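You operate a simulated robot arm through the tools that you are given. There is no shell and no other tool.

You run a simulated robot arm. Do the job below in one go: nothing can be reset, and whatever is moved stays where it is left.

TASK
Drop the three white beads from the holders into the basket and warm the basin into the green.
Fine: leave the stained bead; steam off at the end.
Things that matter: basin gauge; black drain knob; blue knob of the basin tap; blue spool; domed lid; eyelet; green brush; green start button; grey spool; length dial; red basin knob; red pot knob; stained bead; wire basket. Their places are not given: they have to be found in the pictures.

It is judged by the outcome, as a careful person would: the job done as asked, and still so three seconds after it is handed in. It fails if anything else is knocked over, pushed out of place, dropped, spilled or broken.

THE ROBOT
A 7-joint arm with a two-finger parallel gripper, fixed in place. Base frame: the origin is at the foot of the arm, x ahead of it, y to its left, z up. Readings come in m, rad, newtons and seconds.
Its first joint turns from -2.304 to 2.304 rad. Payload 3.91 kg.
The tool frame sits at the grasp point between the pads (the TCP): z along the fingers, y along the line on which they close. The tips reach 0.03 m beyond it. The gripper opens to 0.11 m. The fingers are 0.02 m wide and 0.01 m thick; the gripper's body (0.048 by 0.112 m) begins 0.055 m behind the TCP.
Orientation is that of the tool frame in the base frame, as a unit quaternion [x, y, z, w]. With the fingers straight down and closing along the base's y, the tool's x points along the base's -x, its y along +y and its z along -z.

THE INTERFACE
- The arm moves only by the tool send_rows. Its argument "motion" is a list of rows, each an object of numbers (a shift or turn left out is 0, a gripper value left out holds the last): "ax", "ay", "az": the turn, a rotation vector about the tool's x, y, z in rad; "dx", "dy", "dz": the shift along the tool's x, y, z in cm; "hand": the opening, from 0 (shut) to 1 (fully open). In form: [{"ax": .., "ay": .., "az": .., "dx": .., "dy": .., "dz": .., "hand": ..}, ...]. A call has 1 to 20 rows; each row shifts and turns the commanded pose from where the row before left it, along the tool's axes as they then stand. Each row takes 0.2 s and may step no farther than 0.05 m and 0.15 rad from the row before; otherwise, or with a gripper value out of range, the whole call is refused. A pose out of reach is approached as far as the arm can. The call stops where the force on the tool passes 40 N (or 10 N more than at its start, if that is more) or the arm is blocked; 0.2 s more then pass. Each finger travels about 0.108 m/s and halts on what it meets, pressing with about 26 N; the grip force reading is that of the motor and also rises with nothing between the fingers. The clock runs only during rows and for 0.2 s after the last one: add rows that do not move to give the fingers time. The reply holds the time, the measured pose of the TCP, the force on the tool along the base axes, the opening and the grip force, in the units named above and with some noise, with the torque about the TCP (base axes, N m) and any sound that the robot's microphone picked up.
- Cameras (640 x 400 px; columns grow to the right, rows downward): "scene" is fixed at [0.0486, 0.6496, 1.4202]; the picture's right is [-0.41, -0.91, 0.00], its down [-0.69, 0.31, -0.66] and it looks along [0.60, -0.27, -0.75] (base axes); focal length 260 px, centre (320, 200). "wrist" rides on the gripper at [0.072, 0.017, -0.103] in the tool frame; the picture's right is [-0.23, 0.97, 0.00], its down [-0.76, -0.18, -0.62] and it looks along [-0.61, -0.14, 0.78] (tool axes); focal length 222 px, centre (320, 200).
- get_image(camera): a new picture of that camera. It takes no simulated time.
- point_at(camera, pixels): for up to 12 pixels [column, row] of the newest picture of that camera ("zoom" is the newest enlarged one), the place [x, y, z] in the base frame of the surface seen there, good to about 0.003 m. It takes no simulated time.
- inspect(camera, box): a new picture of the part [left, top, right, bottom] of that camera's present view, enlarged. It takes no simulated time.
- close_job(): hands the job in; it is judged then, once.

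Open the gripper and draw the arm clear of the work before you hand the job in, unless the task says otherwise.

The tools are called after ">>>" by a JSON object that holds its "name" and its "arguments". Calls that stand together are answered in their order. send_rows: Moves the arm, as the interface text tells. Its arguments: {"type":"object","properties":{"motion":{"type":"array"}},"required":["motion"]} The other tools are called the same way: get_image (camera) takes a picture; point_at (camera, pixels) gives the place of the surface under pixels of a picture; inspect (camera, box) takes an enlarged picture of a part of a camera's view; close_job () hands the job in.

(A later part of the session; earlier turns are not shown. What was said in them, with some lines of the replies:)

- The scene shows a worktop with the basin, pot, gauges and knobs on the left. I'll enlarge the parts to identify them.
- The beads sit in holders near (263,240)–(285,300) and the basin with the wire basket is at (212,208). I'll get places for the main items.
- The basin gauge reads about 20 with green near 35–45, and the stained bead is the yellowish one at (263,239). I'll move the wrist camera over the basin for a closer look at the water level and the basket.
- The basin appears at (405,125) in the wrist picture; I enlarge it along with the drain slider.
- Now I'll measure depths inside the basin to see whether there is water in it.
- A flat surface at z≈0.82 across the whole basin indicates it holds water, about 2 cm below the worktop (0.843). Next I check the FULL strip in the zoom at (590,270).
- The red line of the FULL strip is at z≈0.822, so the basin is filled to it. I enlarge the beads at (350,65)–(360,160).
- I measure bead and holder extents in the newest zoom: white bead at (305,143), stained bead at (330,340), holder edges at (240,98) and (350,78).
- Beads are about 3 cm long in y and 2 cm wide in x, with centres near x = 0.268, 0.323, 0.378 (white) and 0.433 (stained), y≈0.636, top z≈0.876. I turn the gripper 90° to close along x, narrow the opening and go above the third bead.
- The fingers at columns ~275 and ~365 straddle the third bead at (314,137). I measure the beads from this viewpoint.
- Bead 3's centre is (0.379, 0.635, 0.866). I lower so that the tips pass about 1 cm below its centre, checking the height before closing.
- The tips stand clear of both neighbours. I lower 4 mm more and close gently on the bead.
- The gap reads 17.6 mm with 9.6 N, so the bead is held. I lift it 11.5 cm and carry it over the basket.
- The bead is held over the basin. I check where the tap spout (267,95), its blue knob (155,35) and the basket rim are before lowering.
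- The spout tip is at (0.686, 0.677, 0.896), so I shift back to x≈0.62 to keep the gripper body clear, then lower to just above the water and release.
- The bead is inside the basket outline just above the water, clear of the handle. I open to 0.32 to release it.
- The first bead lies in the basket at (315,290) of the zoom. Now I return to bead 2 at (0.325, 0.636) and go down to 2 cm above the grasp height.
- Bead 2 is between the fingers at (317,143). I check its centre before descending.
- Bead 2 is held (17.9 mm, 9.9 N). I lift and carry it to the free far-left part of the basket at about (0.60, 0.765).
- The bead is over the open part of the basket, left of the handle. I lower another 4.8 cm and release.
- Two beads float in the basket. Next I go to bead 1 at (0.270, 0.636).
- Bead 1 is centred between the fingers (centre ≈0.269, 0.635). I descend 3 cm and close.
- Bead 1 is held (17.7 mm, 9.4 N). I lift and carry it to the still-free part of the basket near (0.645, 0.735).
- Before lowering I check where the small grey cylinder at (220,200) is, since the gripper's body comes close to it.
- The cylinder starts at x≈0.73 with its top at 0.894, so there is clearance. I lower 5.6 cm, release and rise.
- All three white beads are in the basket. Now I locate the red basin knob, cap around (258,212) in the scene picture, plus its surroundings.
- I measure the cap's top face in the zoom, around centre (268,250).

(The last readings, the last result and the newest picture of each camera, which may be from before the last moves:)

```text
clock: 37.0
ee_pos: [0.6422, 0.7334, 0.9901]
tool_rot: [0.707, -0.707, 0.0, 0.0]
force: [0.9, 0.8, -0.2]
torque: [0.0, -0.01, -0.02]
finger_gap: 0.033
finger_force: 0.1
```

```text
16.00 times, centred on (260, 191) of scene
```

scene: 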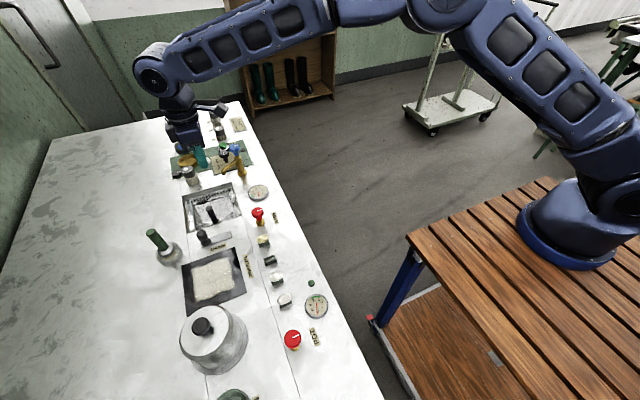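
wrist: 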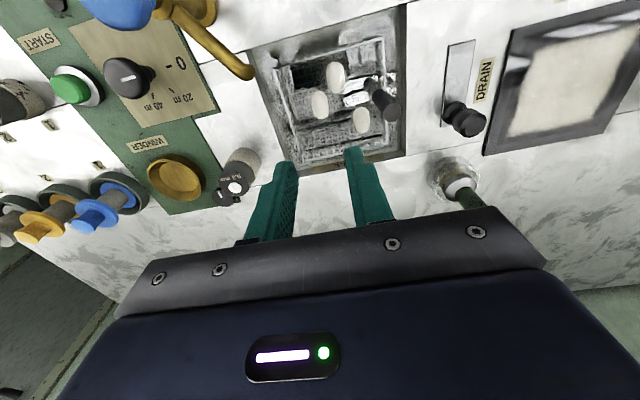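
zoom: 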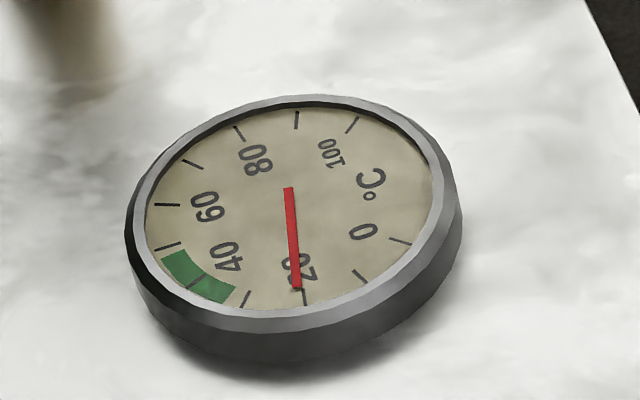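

The gauge reads ~20; green runs about 33–48, so I'll aim for ~40. The basin knob's cap is centred at (0.501, 0.623), ~28 mm across, top z 0.893. I move above it, turning the gripper to a middle orientation so it can twist either way.

>>> {"name": "send_rows", "arguments": {"motion": [{"dy": 2.9, "dx": 2.2, "hand": 0.5}, {"dy": 2.9, "dx": 2.3}, {"dy": 2.9, "dx": 2.2}, {"dy": 2.9, "dx": 2.3}, {"dy": 2.8, "dx": 2.2}, {"az": 0.1309}, {"az": 0.1309}, {"az": 0.1309}, {"az": 0.1309}, {"az": 0.1309}, {"az": 0.1309}, {"dz": 3}, {"dz": 1.5}, {}, {}]}}

>>> {"name": "get_image", "arguments": {"camera": "wrist"}}

>>> {"name": "get_image", "arguments": {"camera": "scene"}}

```text
clock: 40.2
ee_pos: [0.5021, 0.6216, 0.9479]
tool_rot: [-0.382, 0.924, 0.0, 0.0]
force: [0.3, 0.3, 0.8]
torque: [0.0, 0.0, -0.01]
finger_gap: 0.0551
finger_force: 0.0
```

```text
taken
```

wrist: 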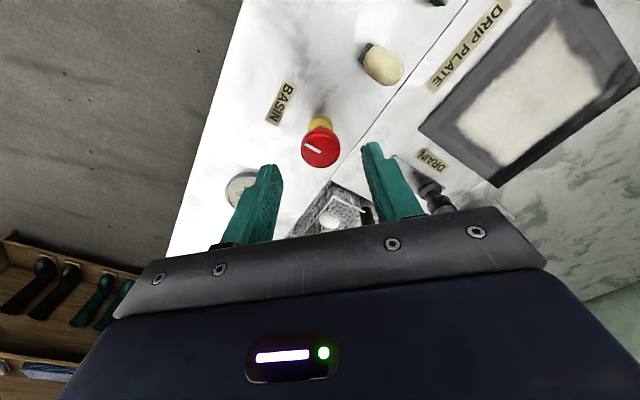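

```text
taken
```

scene: 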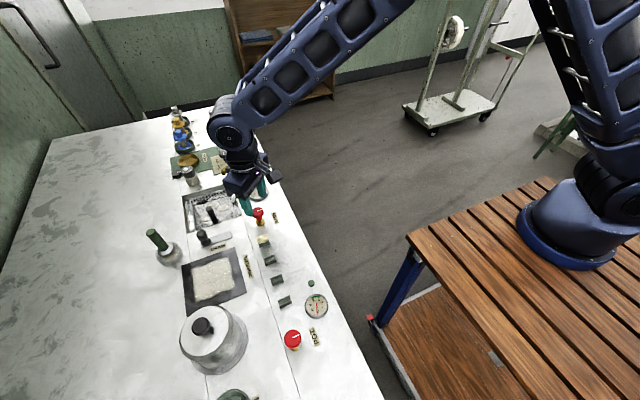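

The knob cap at (320,148) lies between the fingers. I check its centre from here.

>>> {"name": "point_at", "arguments": {"camera": "wrist", "pixels": [[303, 150], [320, 150], [339, 147], [320, 134], [320, 165], [335, 160]]}}

>>> {"name": "send_rows", "arguments": {"motion": [{"dz": 2}, {"dz": 1.5}, {}, {}]}}

>>> {"name": "inspect", "arguments": {"camera": "wrist", "box": [224, 80, 416, 230]}}

```text
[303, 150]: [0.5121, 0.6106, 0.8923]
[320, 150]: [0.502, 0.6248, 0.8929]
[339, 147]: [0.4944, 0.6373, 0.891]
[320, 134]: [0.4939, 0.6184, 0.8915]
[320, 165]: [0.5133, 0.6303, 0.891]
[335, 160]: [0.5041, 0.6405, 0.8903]
```

```text
clock: 41.2
ee_pos: [0.4991, 0.6221, 0.9122]
tool_rot: [-0.383, 0.924, 0.0, 0.0]
force: [-1.0, -0.8, 0.0]
torque: [0.02, 0.0, 0.02]
finger_gap: 0.0548
finger_force: 0.1
```

```text
2.67 times, centred on (320, 155) of wrist
```

zoom: 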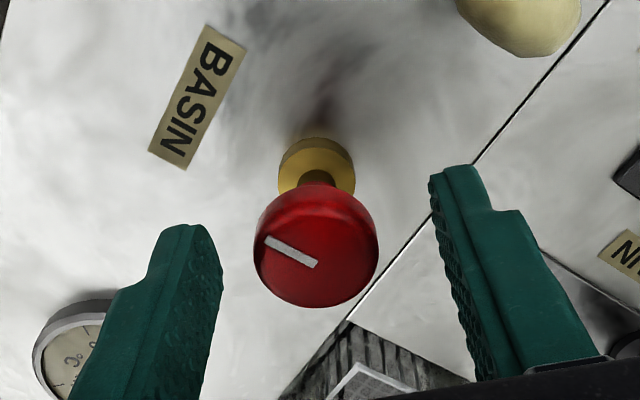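

The cap is centred to within ~2 mm. I lower 4 mm, close on the cap, and make a small trial twist counter-clockwise (seen from above).

>>> {"name": "send_rows", "arguments": {"motion": [{"dz": 0.5, "dx": -0.2}, {"hand": 0.3}, {"hand": 0.15}, {}, {}, {"az": -0.08}, {"az": -0.08}, {"az": -0.08}, {}]}}

>>> {"name": "inspect", "arguments": {"camera": "wrist", "box": [224, 80, 416, 230]}}

```text
clock: 43.2
ee_pos: [0.5035, 0.6221, 0.9066]
tool_rot: [-0.489, 0.872, -0.002, 0.0]
force: [1.2, -1.1, 1.2]
torque: [0.15, 0.0, -0.01]
finger_gap: 0.0313
finger_force: 44.6
stopped in row 9: the force on the tool passed its limit at 41 N (the readings are from after the stop); the commanded pose is now the measured one
```

```text
2.67 times, centred on (320, 155) of wrist
```

zoom: 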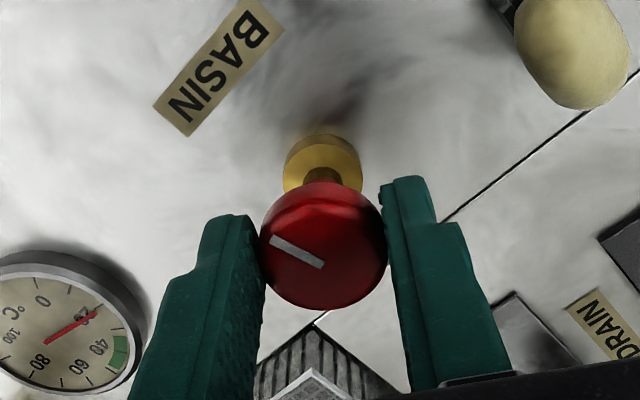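

The knob's white mark turned together with the gripper, so counter-clockwise works; the force came from a small misalignment, which has now been taken up. I twist further in small steps.

>>> {"name": "send_rows", "arguments": {"motion": [{"az": -0.06}, {"az": -0.06}, {"az": -0.06}, {"az": -0.06}, {"az": -0.06}, {}]}}

>>> {"name": "inspect", "arguments": {"camera": "wrist", "box": [200, 80, 416, 230]}}

```text
clock: 44.6
ee_pos: [0.504, 0.6224, 0.9086]
tool_rot: [-0.614, 0.789, -0.002, 0.001]
force: [12.7, -12.3, 10.3]
torque: [-0.63, -0.51, -0.05]
finger_gap: 0.0315
finger_force: 44.4
```

```text
2.67 times, centred on (308, 155) of wrist
```

zoom: 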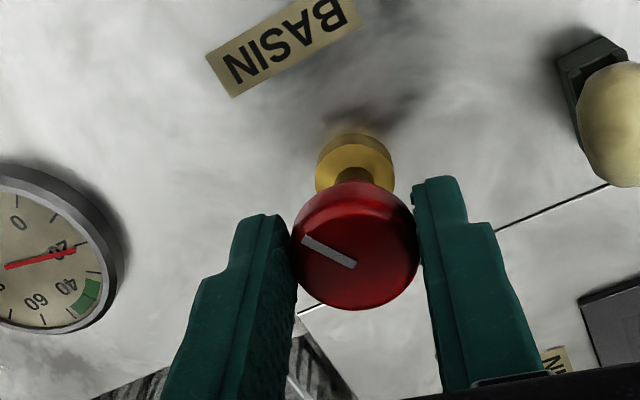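

The knob has turned ~0.54 rad with the gripper, but some side force has built up. I open to relieve it, wait a moment and look for a change in the gauge or a sound.

>>> {"name": "send_rows", "arguments": {"motion": [{"hand": 0.45}, {}, {}, {}, {}, {}]}}

>>> {"name": "inspect", "arguments": {"camera": "wrist", "box": [180, 80, 436, 240]}}

>>> {"name": "point_at", "arguments": {"camera": "zoom", "pixels": [[348, 190], [300, 190], [390, 190], [346, 160], [346, 215]]}}

```text
clock: 46.0
ee_pos: [0.5036, 0.6227, 0.9074]
tool_rot: [-0.615, 0.789, -0.001, 0.0]
force: [0.2, -0.1, 0.3]
torque: [-0.01, 0.0, 0.01]
finger_gap: 0.0493
finger_force: 0.0
```

```text
2.50 times, centred on (308, 160) of wrist
```

zoom: 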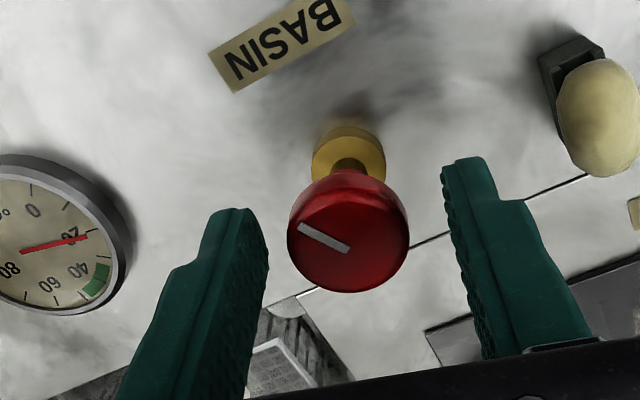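

```text
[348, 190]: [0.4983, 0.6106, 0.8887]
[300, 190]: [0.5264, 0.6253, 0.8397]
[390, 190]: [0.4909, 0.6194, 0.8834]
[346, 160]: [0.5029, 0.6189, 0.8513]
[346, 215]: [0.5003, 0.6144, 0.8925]
```

The knob stayed turned ~30°. I wait 2 s and compare the gauge needle, now at (55,243) in the zoom.

>>> {"name": "send_rows", "arguments": {"motion": [{}, {}, {}, {}, {}, {}, {}, {}, {}, {}]}}

>>> {"name": "inspect", "arguments": {"camera": "wrist", "box": [150, 130, 260, 220]}}

>>> {"name": "inspect", "arguments": {"camera": "scene", "box": [160, 150, 288, 230]}}

```text
clock: 48.2
ee_pos: [0.5032, 0.6218, 0.9055]
tool_rot: [-0.614, 0.789, -0.002, 0.0]
force: [0.2, -0.4, -0.2]
torque: [-0.02, 0.02, 0.03]
finger_gap: 0.0498
finger_force: 0.1
```

```text
4.44 times, centred on (205, 175) of wrist
```

zoom: 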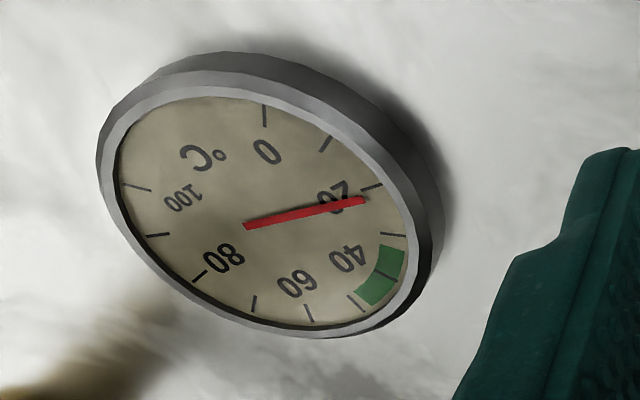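

```text
5.00 times, centred on (224, 190) of scene
```

zoom: 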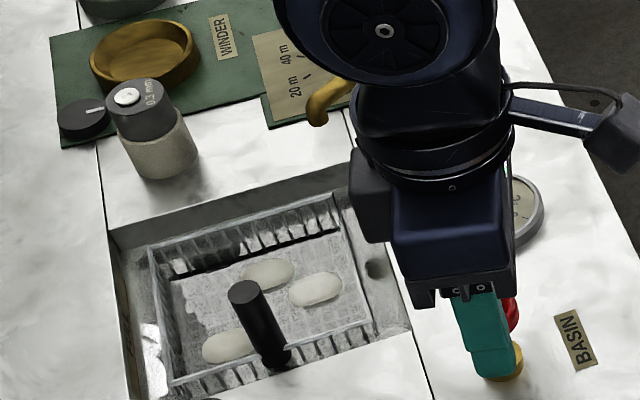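

The needle appears around 22. I wait another 3 s and compare from the same view.

>>> {"name": "send_rows", "arguments": {"motion": [{}, {}, {}, {}, {}, {}, {}, {}, {}, {}, {}, {}, {}, {}, {}]}}

>>> {"name": "inspect", "arguments": {"camera": "wrist", "box": [150, 130, 260, 220]}}

```text
clock: 51.4
ee_pos: [0.503, 0.6237, 0.9056]
tool_rot: [-0.614, 0.789, -0.002, 0.0]
force: [-0.4, 0.1, 0.1]
torque: [0.02, 0.01, 0.02]
finger_gap: 0.0492
finger_force: 0.0
```

```text
4.44 times, centred on (205, 175) of wrist
```

zoom: 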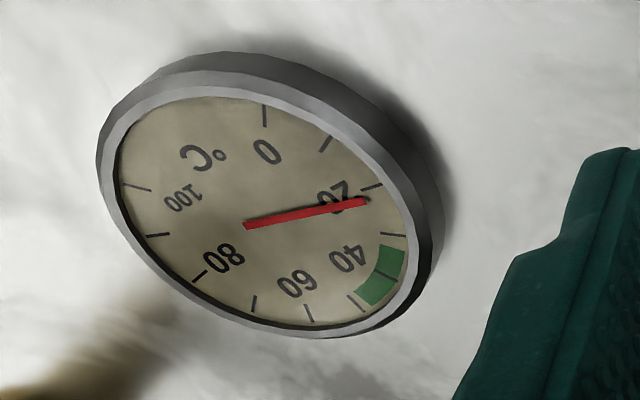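

The needle crept up slightly, so steam is on but weakly. I re-grip with a ~1 mm correction and open further counter-clockwise.

>>> {"name": "send_rows", "arguments": {"motion": [{"dx": 0.07, "dy": -0.12}, {"hand": 0.3}, {"hand": 0.2}, {}, {}, {"az": -0.06}, {"az": -0.06}, {"az": -0.06}, {"az": -0.06}, {}]}}

>>> {"name": "inspect", "arguments": {"camera": "wrist", "box": [180, 80, 436, 240]}}

```text
clock: 53.6
ee_pos: [0.5041, 0.6212, 0.9072]
tool_rot: [-0.704, 0.71, -0.001, 0.0]
force: [18.6, -3.1, 1.8]
torque: [-0.49, -0.36, -0.01]
finger_gap: 0.0313
finger_force: 44.7
```

```text
2.50 times, centred on (308, 160) of wrist
```

zoom: 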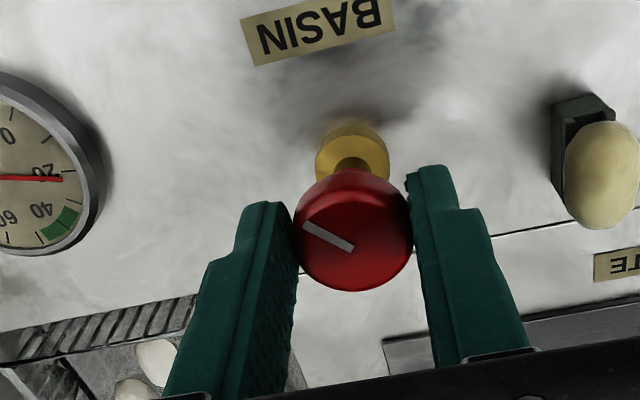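

The knob now sits at ~45° of turn. A side force of +18 N in x suggests the axis is ~1 mm farther in x, so I shift slightly and turn another ~0.4 rad.

>>> {"name": "send_rows", "arguments": {"motion": [{"dy": -0.1}, {"az": -0.06}, {"az": -0.06}, {"az": -0.06}, {"az": -0.06}, {"az": -0.06}, {"az": -0.06}, {}]}}

>>> {"name": "inspect", "arguments": {"camera": "wrist", "box": [180, 80, 436, 240]}}

```text
clock: 55.4
ee_pos: [0.5061, 0.6207, 0.9077]
tool_rot: [0.82, -0.572, 0.001, 0.0]
force: [35.5, 9.3, 1.9]
torque: [-0.46, -1.35, -0.1]
finger_gap: 0.0316
finger_force: 44.8
```

```text
2.50 times, centred on (308, 160) of wrist
```

zoom: 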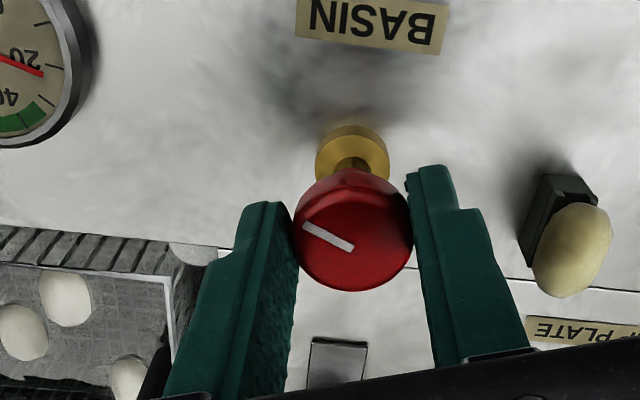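

The side force rose to 35 N, so my shift was the wrong way. I open to relieve it and leave the knob at ~65°, then watch the gauge.

>>> {"name": "send_rows", "arguments": {"motion": [{"hand": 0.45}, {}, {}, {}]}}

>>> {"name": "inspect", "arguments": {"camera": "wrist", "box": [170, 70, 260, 140]}}

>>> {"name": "get_image", "arguments": {"camera": "wrist"}}

```text
clock: 56.4
ee_pos: [0.5052, 0.6219, 0.9071]
tool_rot: [0.82, -0.572, 0.001, 0.001]
force: [0.4, -1.1, 0.6]
torque: [-0.02, -0.03, -0.02]
finger_gap: 0.0495
finger_force: 0.0
```

```text
5.71 times, centred on (215, 105) of wrist
```

zoom: 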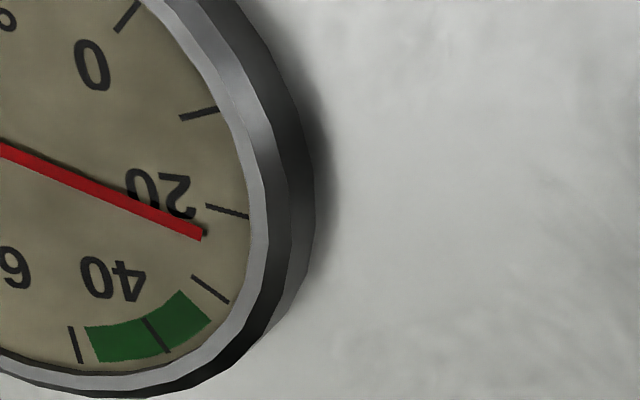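

```text
taken
```

wrist: 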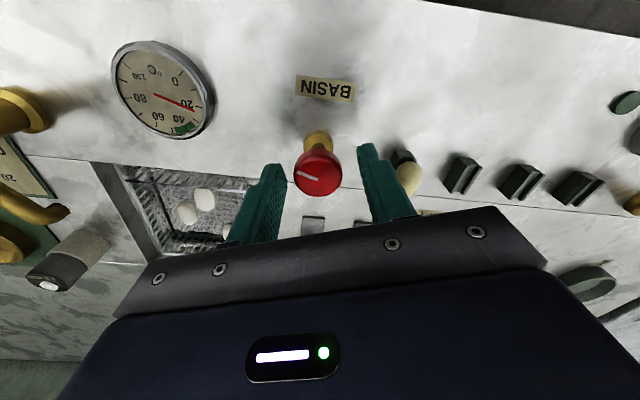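

The gauge is fully visible at (165,88) from this pose. I take a close view, wait 4 s and compare.

>>> {"name": "inspect", "arguments": {"camera": "wrist", "box": [105, 40, 225, 140]}}

>>> {"name": "send_rows", "arguments": {"motion": [{}, {}, {}, {}, {}, {}, {}, {}, {}, {}, {}, {}, {}, {}, {}, {}, {}, {}, {}]}}

>>> {"name": "inspect", "arguments": {"camera": "wrist", "box": [105, 40, 225, 140]}}

```text
4.00 times, centred on (165, 90) of wrist
```

zoom: 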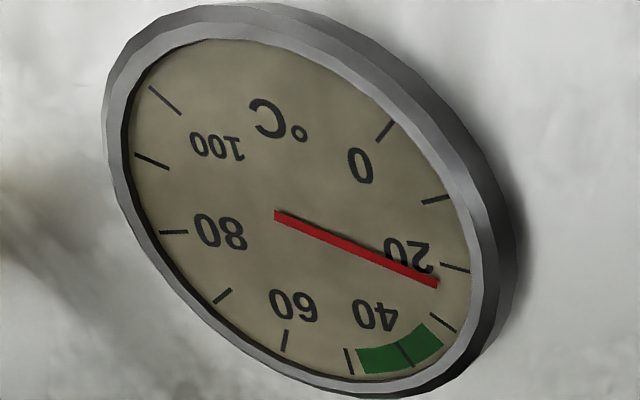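

```text
clock: 60.4
ee_pos: [0.5052, 0.6208, 0.9066]
tool_rot: [0.82, -0.572, 0.001, 0.0]
force: [0.1, 1.1, -0.4]
torque: [-0.03, 0.0, 0.0]
finger_gap: 0.0492
finger_force: 0.1
```

```text
4.00 times, centred on (165, 90) of wrist
```

zoom: 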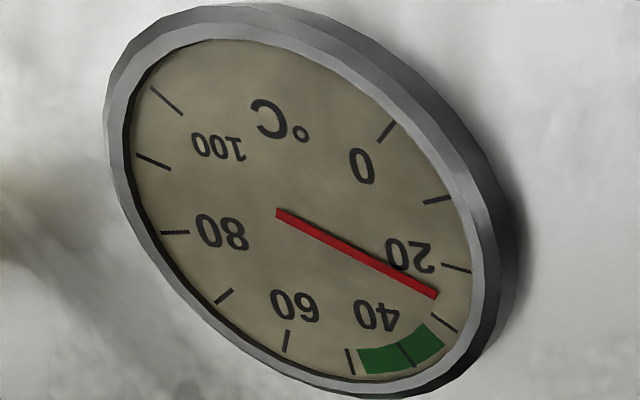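

The needle rises about 0.5 °C/s (≈24→26). I keep waiting in this pose, checking at intervals.

>>> {"name": "send_rows", "arguments": {"motion": [{}, {}, {}, {}, {}, {}, {}, {}, {}, {}, {}, {}, {}, {}, {}, {}, {}, {}, {}, {}]}}

>>> {"name": "send_rows", "arguments": {"motion": [{}, {}, {}, {}, {}, {}, {}, {}, {}, {}, {}, {}, {}, {}, {}, {}, {}, {}, {}, {}]}}

>>> {"name": "inspect", "arguments": {"camera": "wrist", "box": [105, 40, 225, 140]}}

```text
clock: 64.6
ee_pos: [0.5048, 0.6213, 0.9071]
tool_rot: [0.82, -0.573, 0.001, 0.001]
force: [0.4, 0.5, 0.3]
torque: [0.01, 0.03, -0.01]
finger_gap: 0.0496
finger_force: 0.0
```

```text
clock: 68.8
ee_pos: [0.5044, 0.6221, 0.9069]
tool_rot: [0.82, -0.572, 0.001, 0.0]
force: [0.3, -0.7, -0.6]
torque: [-0.05, -0.02, -0.01]
finger_gap: 0.0493
finger_force: 0.1
```

```text
4.00 times, centred on (165, 90) of wrist
```

zoom: 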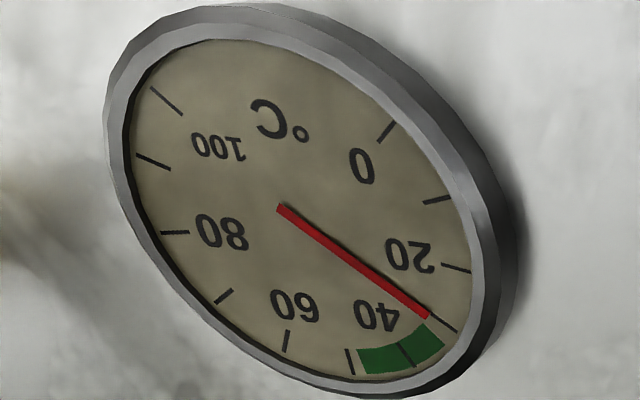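

The needle is at ~30 (t=68.8). I re-centre on the knob axis, which the force pattern and pictures put near (0.504, 0.624), and wait about 8 s more.

>>> {"name": "send_rows", "arguments": {"motion": [{"dx": -0.27}, {}, {}, {}, {}, {}, {}, {}, {}, {}, {}, {}, {}, {}, {}, {}, {}, {}, {}, {}]}}

>>> {"name": "send_rows", "arguments": {"motion": [{}, {}, {}, {}, {}, {}, {}, {}, {}, {}, {}, {}, {}, {}, {}, {}, {}]}}

>>> {"name": "inspect", "arguments": {"camera": "wrist", "box": [105, 40, 225, 140]}}

```text
clock: 73.0
ee_pos: [0.5018, 0.6236, 0.9067]
tool_rot: [0.819, -0.573, 0.001, 0.0]
force: [-0.7, 0.0, -0.6]
torque: [0.01, 0.0, 0.01]
finger_gap: 0.0497
finger_force: 0.0
```

```text
clock: 76.6
ee_pos: [0.5039, 0.6241, 0.9071]
tool_rot: [0.82, -0.573, 0.001, 0.001]
force: [-0.1, 0.1, 0.2]
torque: [-0.01, 0.0, -0.01]
finger_gap: 0.0493
finger_force: 0.2
```

```text
4.00 times, centred on (165, 90) of wrist
```

zoom: 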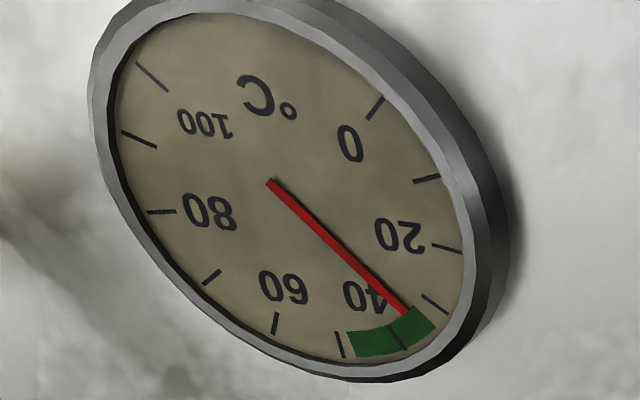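

The needle is at ~35, rising ~0.5/s. I wait 2.4 s more and re-grip the knob to be ready to close it.

>>> {"name": "send_rows", "arguments": {"motion": [{}, {}, {}, {}, {}, {}, {}, {}, {}, {}, {}, {}, {"hand": 0.3}, {"hand": 0.2}, {}, {}, {}]}}

>>> {"name": "inspect", "arguments": {"camera": "wrist", "box": [105, 40, 225, 140]}}

```text
clock: 80.2
ee_pos: [0.5051, 0.6245, 0.9073]
tool_rot: [0.82, -0.572, 0.0, 0.0]
force: [23.3, 8.1, -0.1]
torque: [0.33, -0.63, 0.01]
finger_gap: 0.0315
finger_force: 45.0
```

```text
4.00 times, centred on (165, 90) of wrist
```

zoom: 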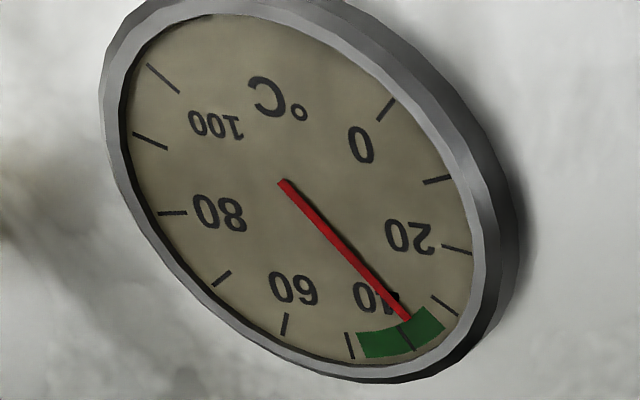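

Needle ~36–37. I relieve the side force with a 1 mm shift and start turning the knob back clockwise.

>>> {"name": "send_rows", "arguments": {"motion": [{"dy": -0.1}, {"az": 0.08}, {"az": 0.08}, {"az": 0.08}, {"az": 0.08}, {"az": 0.08}, {"az": 0.08}]}}

>>> {"name": "inspect", "arguments": {"camera": "wrist", "box": [180, 80, 436, 240]}}

```text
clock: 81.8
ee_pos: [0.5053, 0.6253, 0.9056]
tool_rot: [-0.661, 0.751, -0.001, 0.0]
force: [5.3, 2.3, 3.3]
torque: [-0.11, -0.04, -0.02]
finger_gap: 0.0311
finger_force: 44.7
```

```text
2.50 times, centred on (308, 160) of wrist
```

zoom: 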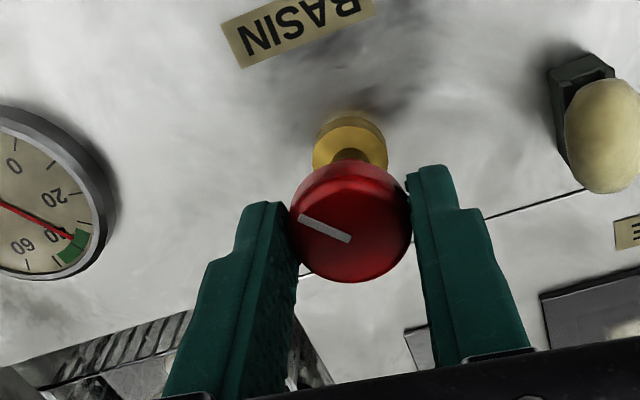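

Forces are now low (5 N). I continue turning back ~0.62 rad toward the off position.

>>> {"name": "send_rows", "arguments": {"motion": [{"az": 0.08}, {"az": 0.08}, {"az": 0.08}, {"az": 0.08}, {"az": 0.08}, {"az": 0.08}, {"az": 0.08}, {"az": 0.06}, {}]}}

>>> {"name": "get_image", "arguments": {"camera": "wrist"}}

>>> {"name": "inspect", "arguments": {"camera": "wrist", "box": [224, 80, 416, 230]}}

```text
clock: 83.8
ee_pos: [0.506, 0.6244, 0.9073]
tool_rot: [-0.4, 0.916, -0.002, 0.0]
force: [6.8, 8.5, -14.8]
torque: [0.16, -0.17, 0.02]
finger_gap: 0.0315
finger_force: 44.4
```

```text
taken
```

wrist: 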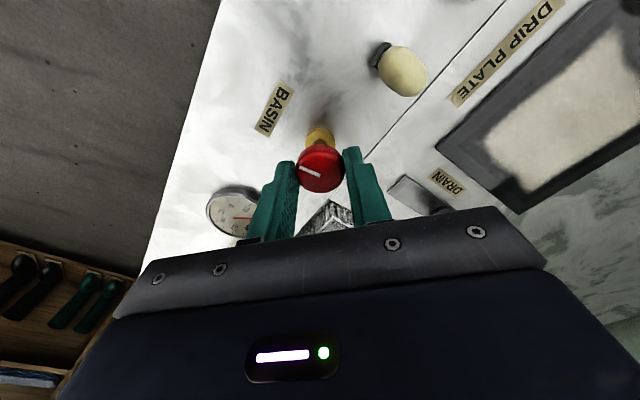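

```text
2.67 times, centred on (320, 155) of wrist
```

zoom: 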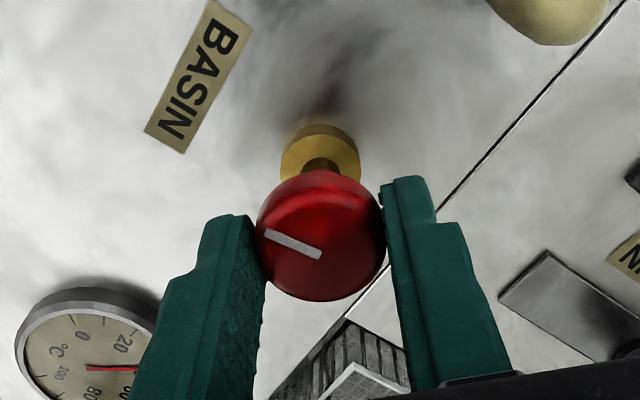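

The mark is nearly back at its starting direction, ~5° short. I turn a little more clockwise to reach the closed stop, watching the torque.

>>> {"name": "send_rows", "arguments": {"motion": [{"az": 0.04}, {"az": 0.04}, {"az": 0.04}, {}]}}

>>> {"name": "inspect", "arguments": {"camera": "wrist", "box": [224, 80, 416, 230]}}

```text
clock: 84.8
ee_pos: [0.5065, 0.6247, 0.9063]
tool_rot: [-0.346, 0.938, 0.0, 0.0]
force: [6.5, 15.5, -8.1]
torque: [0.26, 0.14, 0.06]
finger_gap: 0.0313
finger_force: 45.1
```

```text
2.67 times, centred on (320, 155) of wrist
```

zoom: 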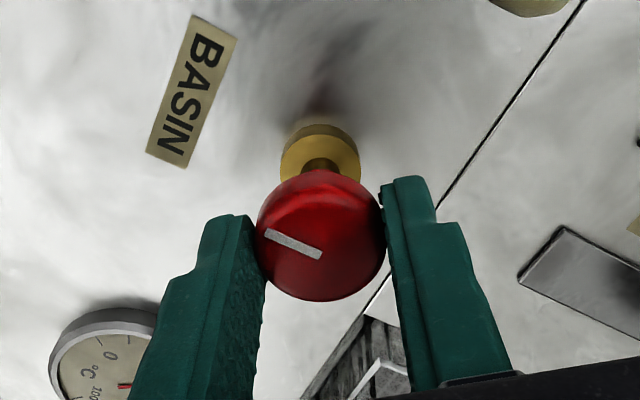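

The mark now matches its start angle within a degree or two. I nudge a bit further to feel whether the closed stop has been reached.

>>> {"name": "send_rows", "arguments": {"motion": [{"az": 0.03}, {"az": 0.03}, {}]}}

>>> {"name": "inspect", "arguments": {"camera": "wrist", "box": [224, 80, 416, 230]}}

```text
clock: 85.6
ee_pos: [0.5045, 0.6249, 0.9073]
tool_rot: [-0.317, 0.948, -0.002, -0.001]
force: [-10.4, -1.7, 7.0]
torque: [-0.44, 0.62, 0.56]
finger_gap: 0.0318
finger_force: 45.2
```

```text
2.67 times, centred on (320, 155) of wrist
```

zoom: 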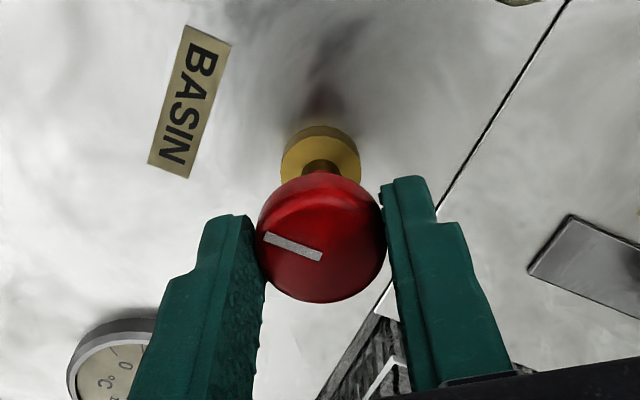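

Torque about z jumped to 0.56 N·m and the knob no longer follows: the closed stop is reached. I release and rise, then check the gauge and the mark.

>>> {"name": "send_rows", "arguments": {"motion": [{"hand": 0.35}, {"hand": 0.5}, {}, {"dz": -2}, {"dz": -4}, {"dz": -4}, {"dz": -4}, {}]}}

>>> {"name": "inspect", "arguments": {"camera": "scene", "box": [240, 180, 288, 230]}}

>>> {"name": "get_image", "arguments": {"camera": "wrist"}}

```text
clock: 87.4
ee_pos: [0.5034, 0.6246, 1.0484]
tool_rot: [-0.316, 0.949, -0.001, 0.0]
force: [0.5, 1.6, -0.4]
torque: [0.01, 0.02, 0.01]
finger_gap: 0.0551
finger_force: 0.0
```

```text
8.00 times, centred on (264, 205) of scene
```

zoom: 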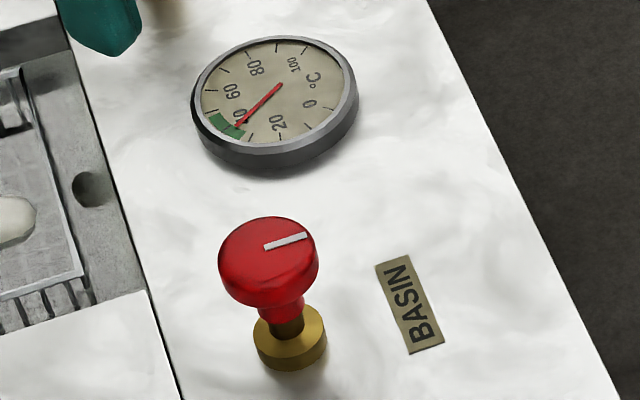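

```text
taken
```

wrist: 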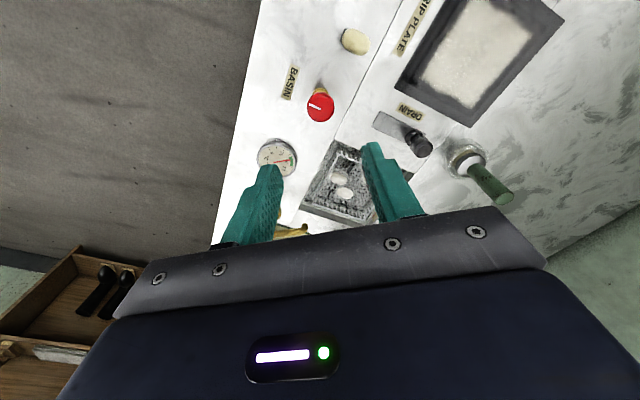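

The knob mark is exactly back at its start position and the needle is in the green. I draw the arm up and back toward the base, then re-check the gauge for drift.

>>> {"name": "inspect", "arguments": {"camera": "scene", "box": [248, 182, 272, 200]}}

>>> {"name": "send_rows", "arguments": {"motion": [{"dz": -4, "hand": 0.8}, {"dz": -4, "dx": 1}, {"dz": -2, "dx": 3.5}, {"dx": 4}, {"dx": 4}, {"dx": 4}, {"dx": 3}, {}, {}, {}, {}, {}, {}, {}, {}, {}, {}, {}, {}]}}

>>> {"name": "inspect", "arguments": {"camera": "scene", "box": [248, 182, 272, 200]}}

>>> {"name": "get_image", "arguments": {"camera": "scene"}}

```text
16.00 times, centred on (260, 191) of scene
```

zoom: 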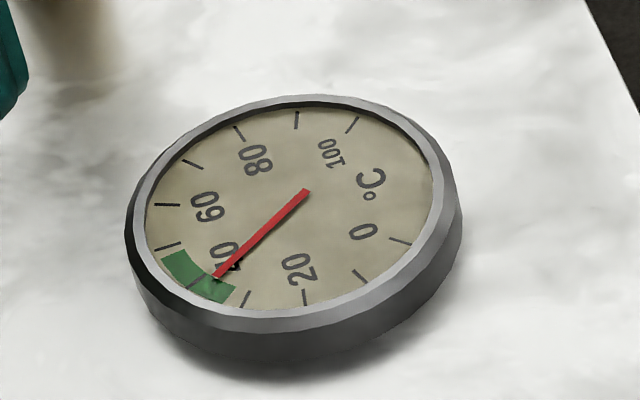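

```text
clock: 91.4
ee_pos: [0.3455, 0.5075, 1.1451]
tool_rot: [-0.317, 0.949, -0.001, 0.0]
force: [0.3, -0.8, 0.7]
torque: [-0.01, 0.01, 0.03]
finger_gap: 0.0882
finger_force: 0.0
```

```text
16.00 times, centred on (260, 191) of scene
```

zoom: 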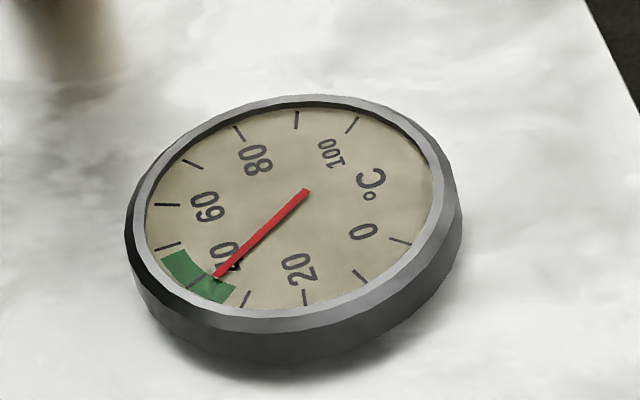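

```text
taken
```

scene: 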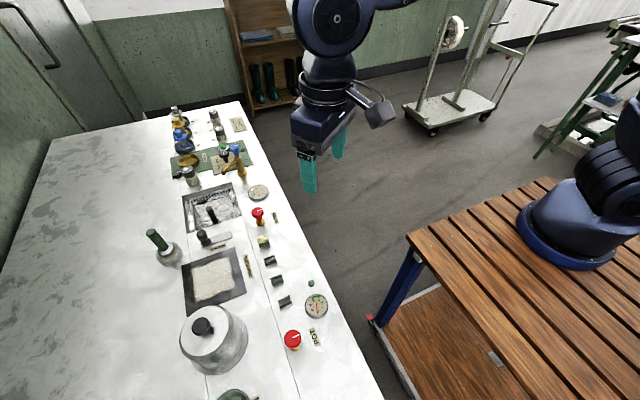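

The needle holds steady at ~38, well inside the green, with the steam knob off. One last look at the basket and the stained bead.

>>> {"name": "inspect", "arguments": {"camera": "scene", "box": [176, 176, 256, 226]}}

>>> {"name": "inspect", "arguments": {"camera": "scene", "box": [220, 200, 330, 316]}}

>>> {"name": "inspect", "arguments": {"camera": "scene", "box": [160, 100, 320, 200]}}

```text
8.00 times, centred on (216, 201) of scene
```

zoom: 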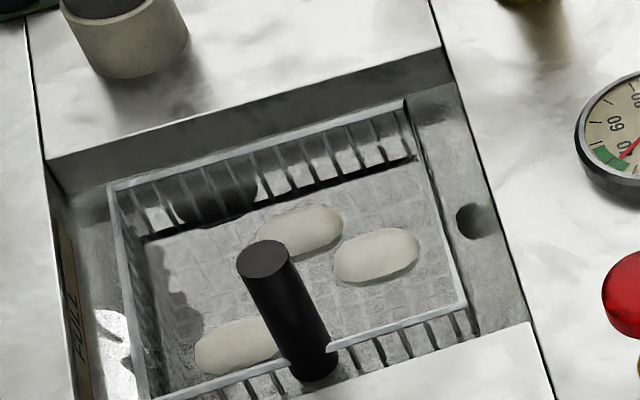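

```text
3.45 times, centred on (275, 258) of scene
```

zoom: 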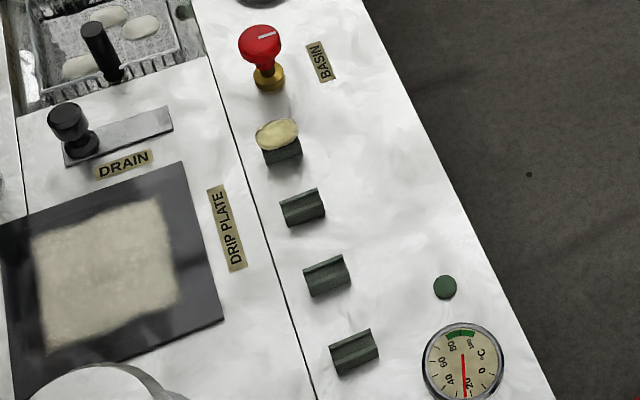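

```text
4.00 times, centred on (240, 150) of scene
```

zoom: 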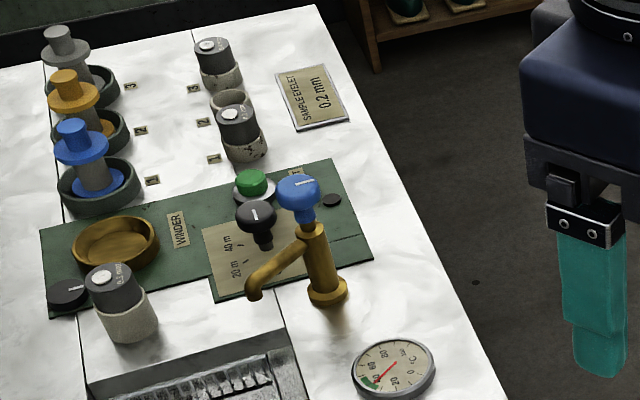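

Three white beads float in the basket, and the stained bead is still in its holder. The basin gauge holds at ~38 in the green, the steam knob is off, nothing else has moved, and the arm is clear with the gripper open. I hand the job in.

>>> {"name": "close_job", "arguments": {}}

```text
The job is handed in.
```

The three white beads are in the basket, and the basin is warmed into the green and held steady with the steam off. I've handed the job in, but haven't seen the verdict.

- **Beads:** all three white beads are floating inside the wire basket. The stained bead is still in its holder.
- **Basin:** the gauge rose from about 20 to about 38 °C. It held there for about four seconds after I shut the steam off. The green band runs from roughly 33 to 48.
- **Steam:** I turned the red basin knob back clockwise until it stopped. Its mark points where it did at the start.
- **Everything else:** the last pictures show nothing else moved or spilled. The arm is drawn back with the gripper open.

While I was opening the steam knob, one call stopped at 41 N, just over the force limit. The gripper was a few millimetres off the knob's centre, so I re-centred it. The knob turned normally afterwards.
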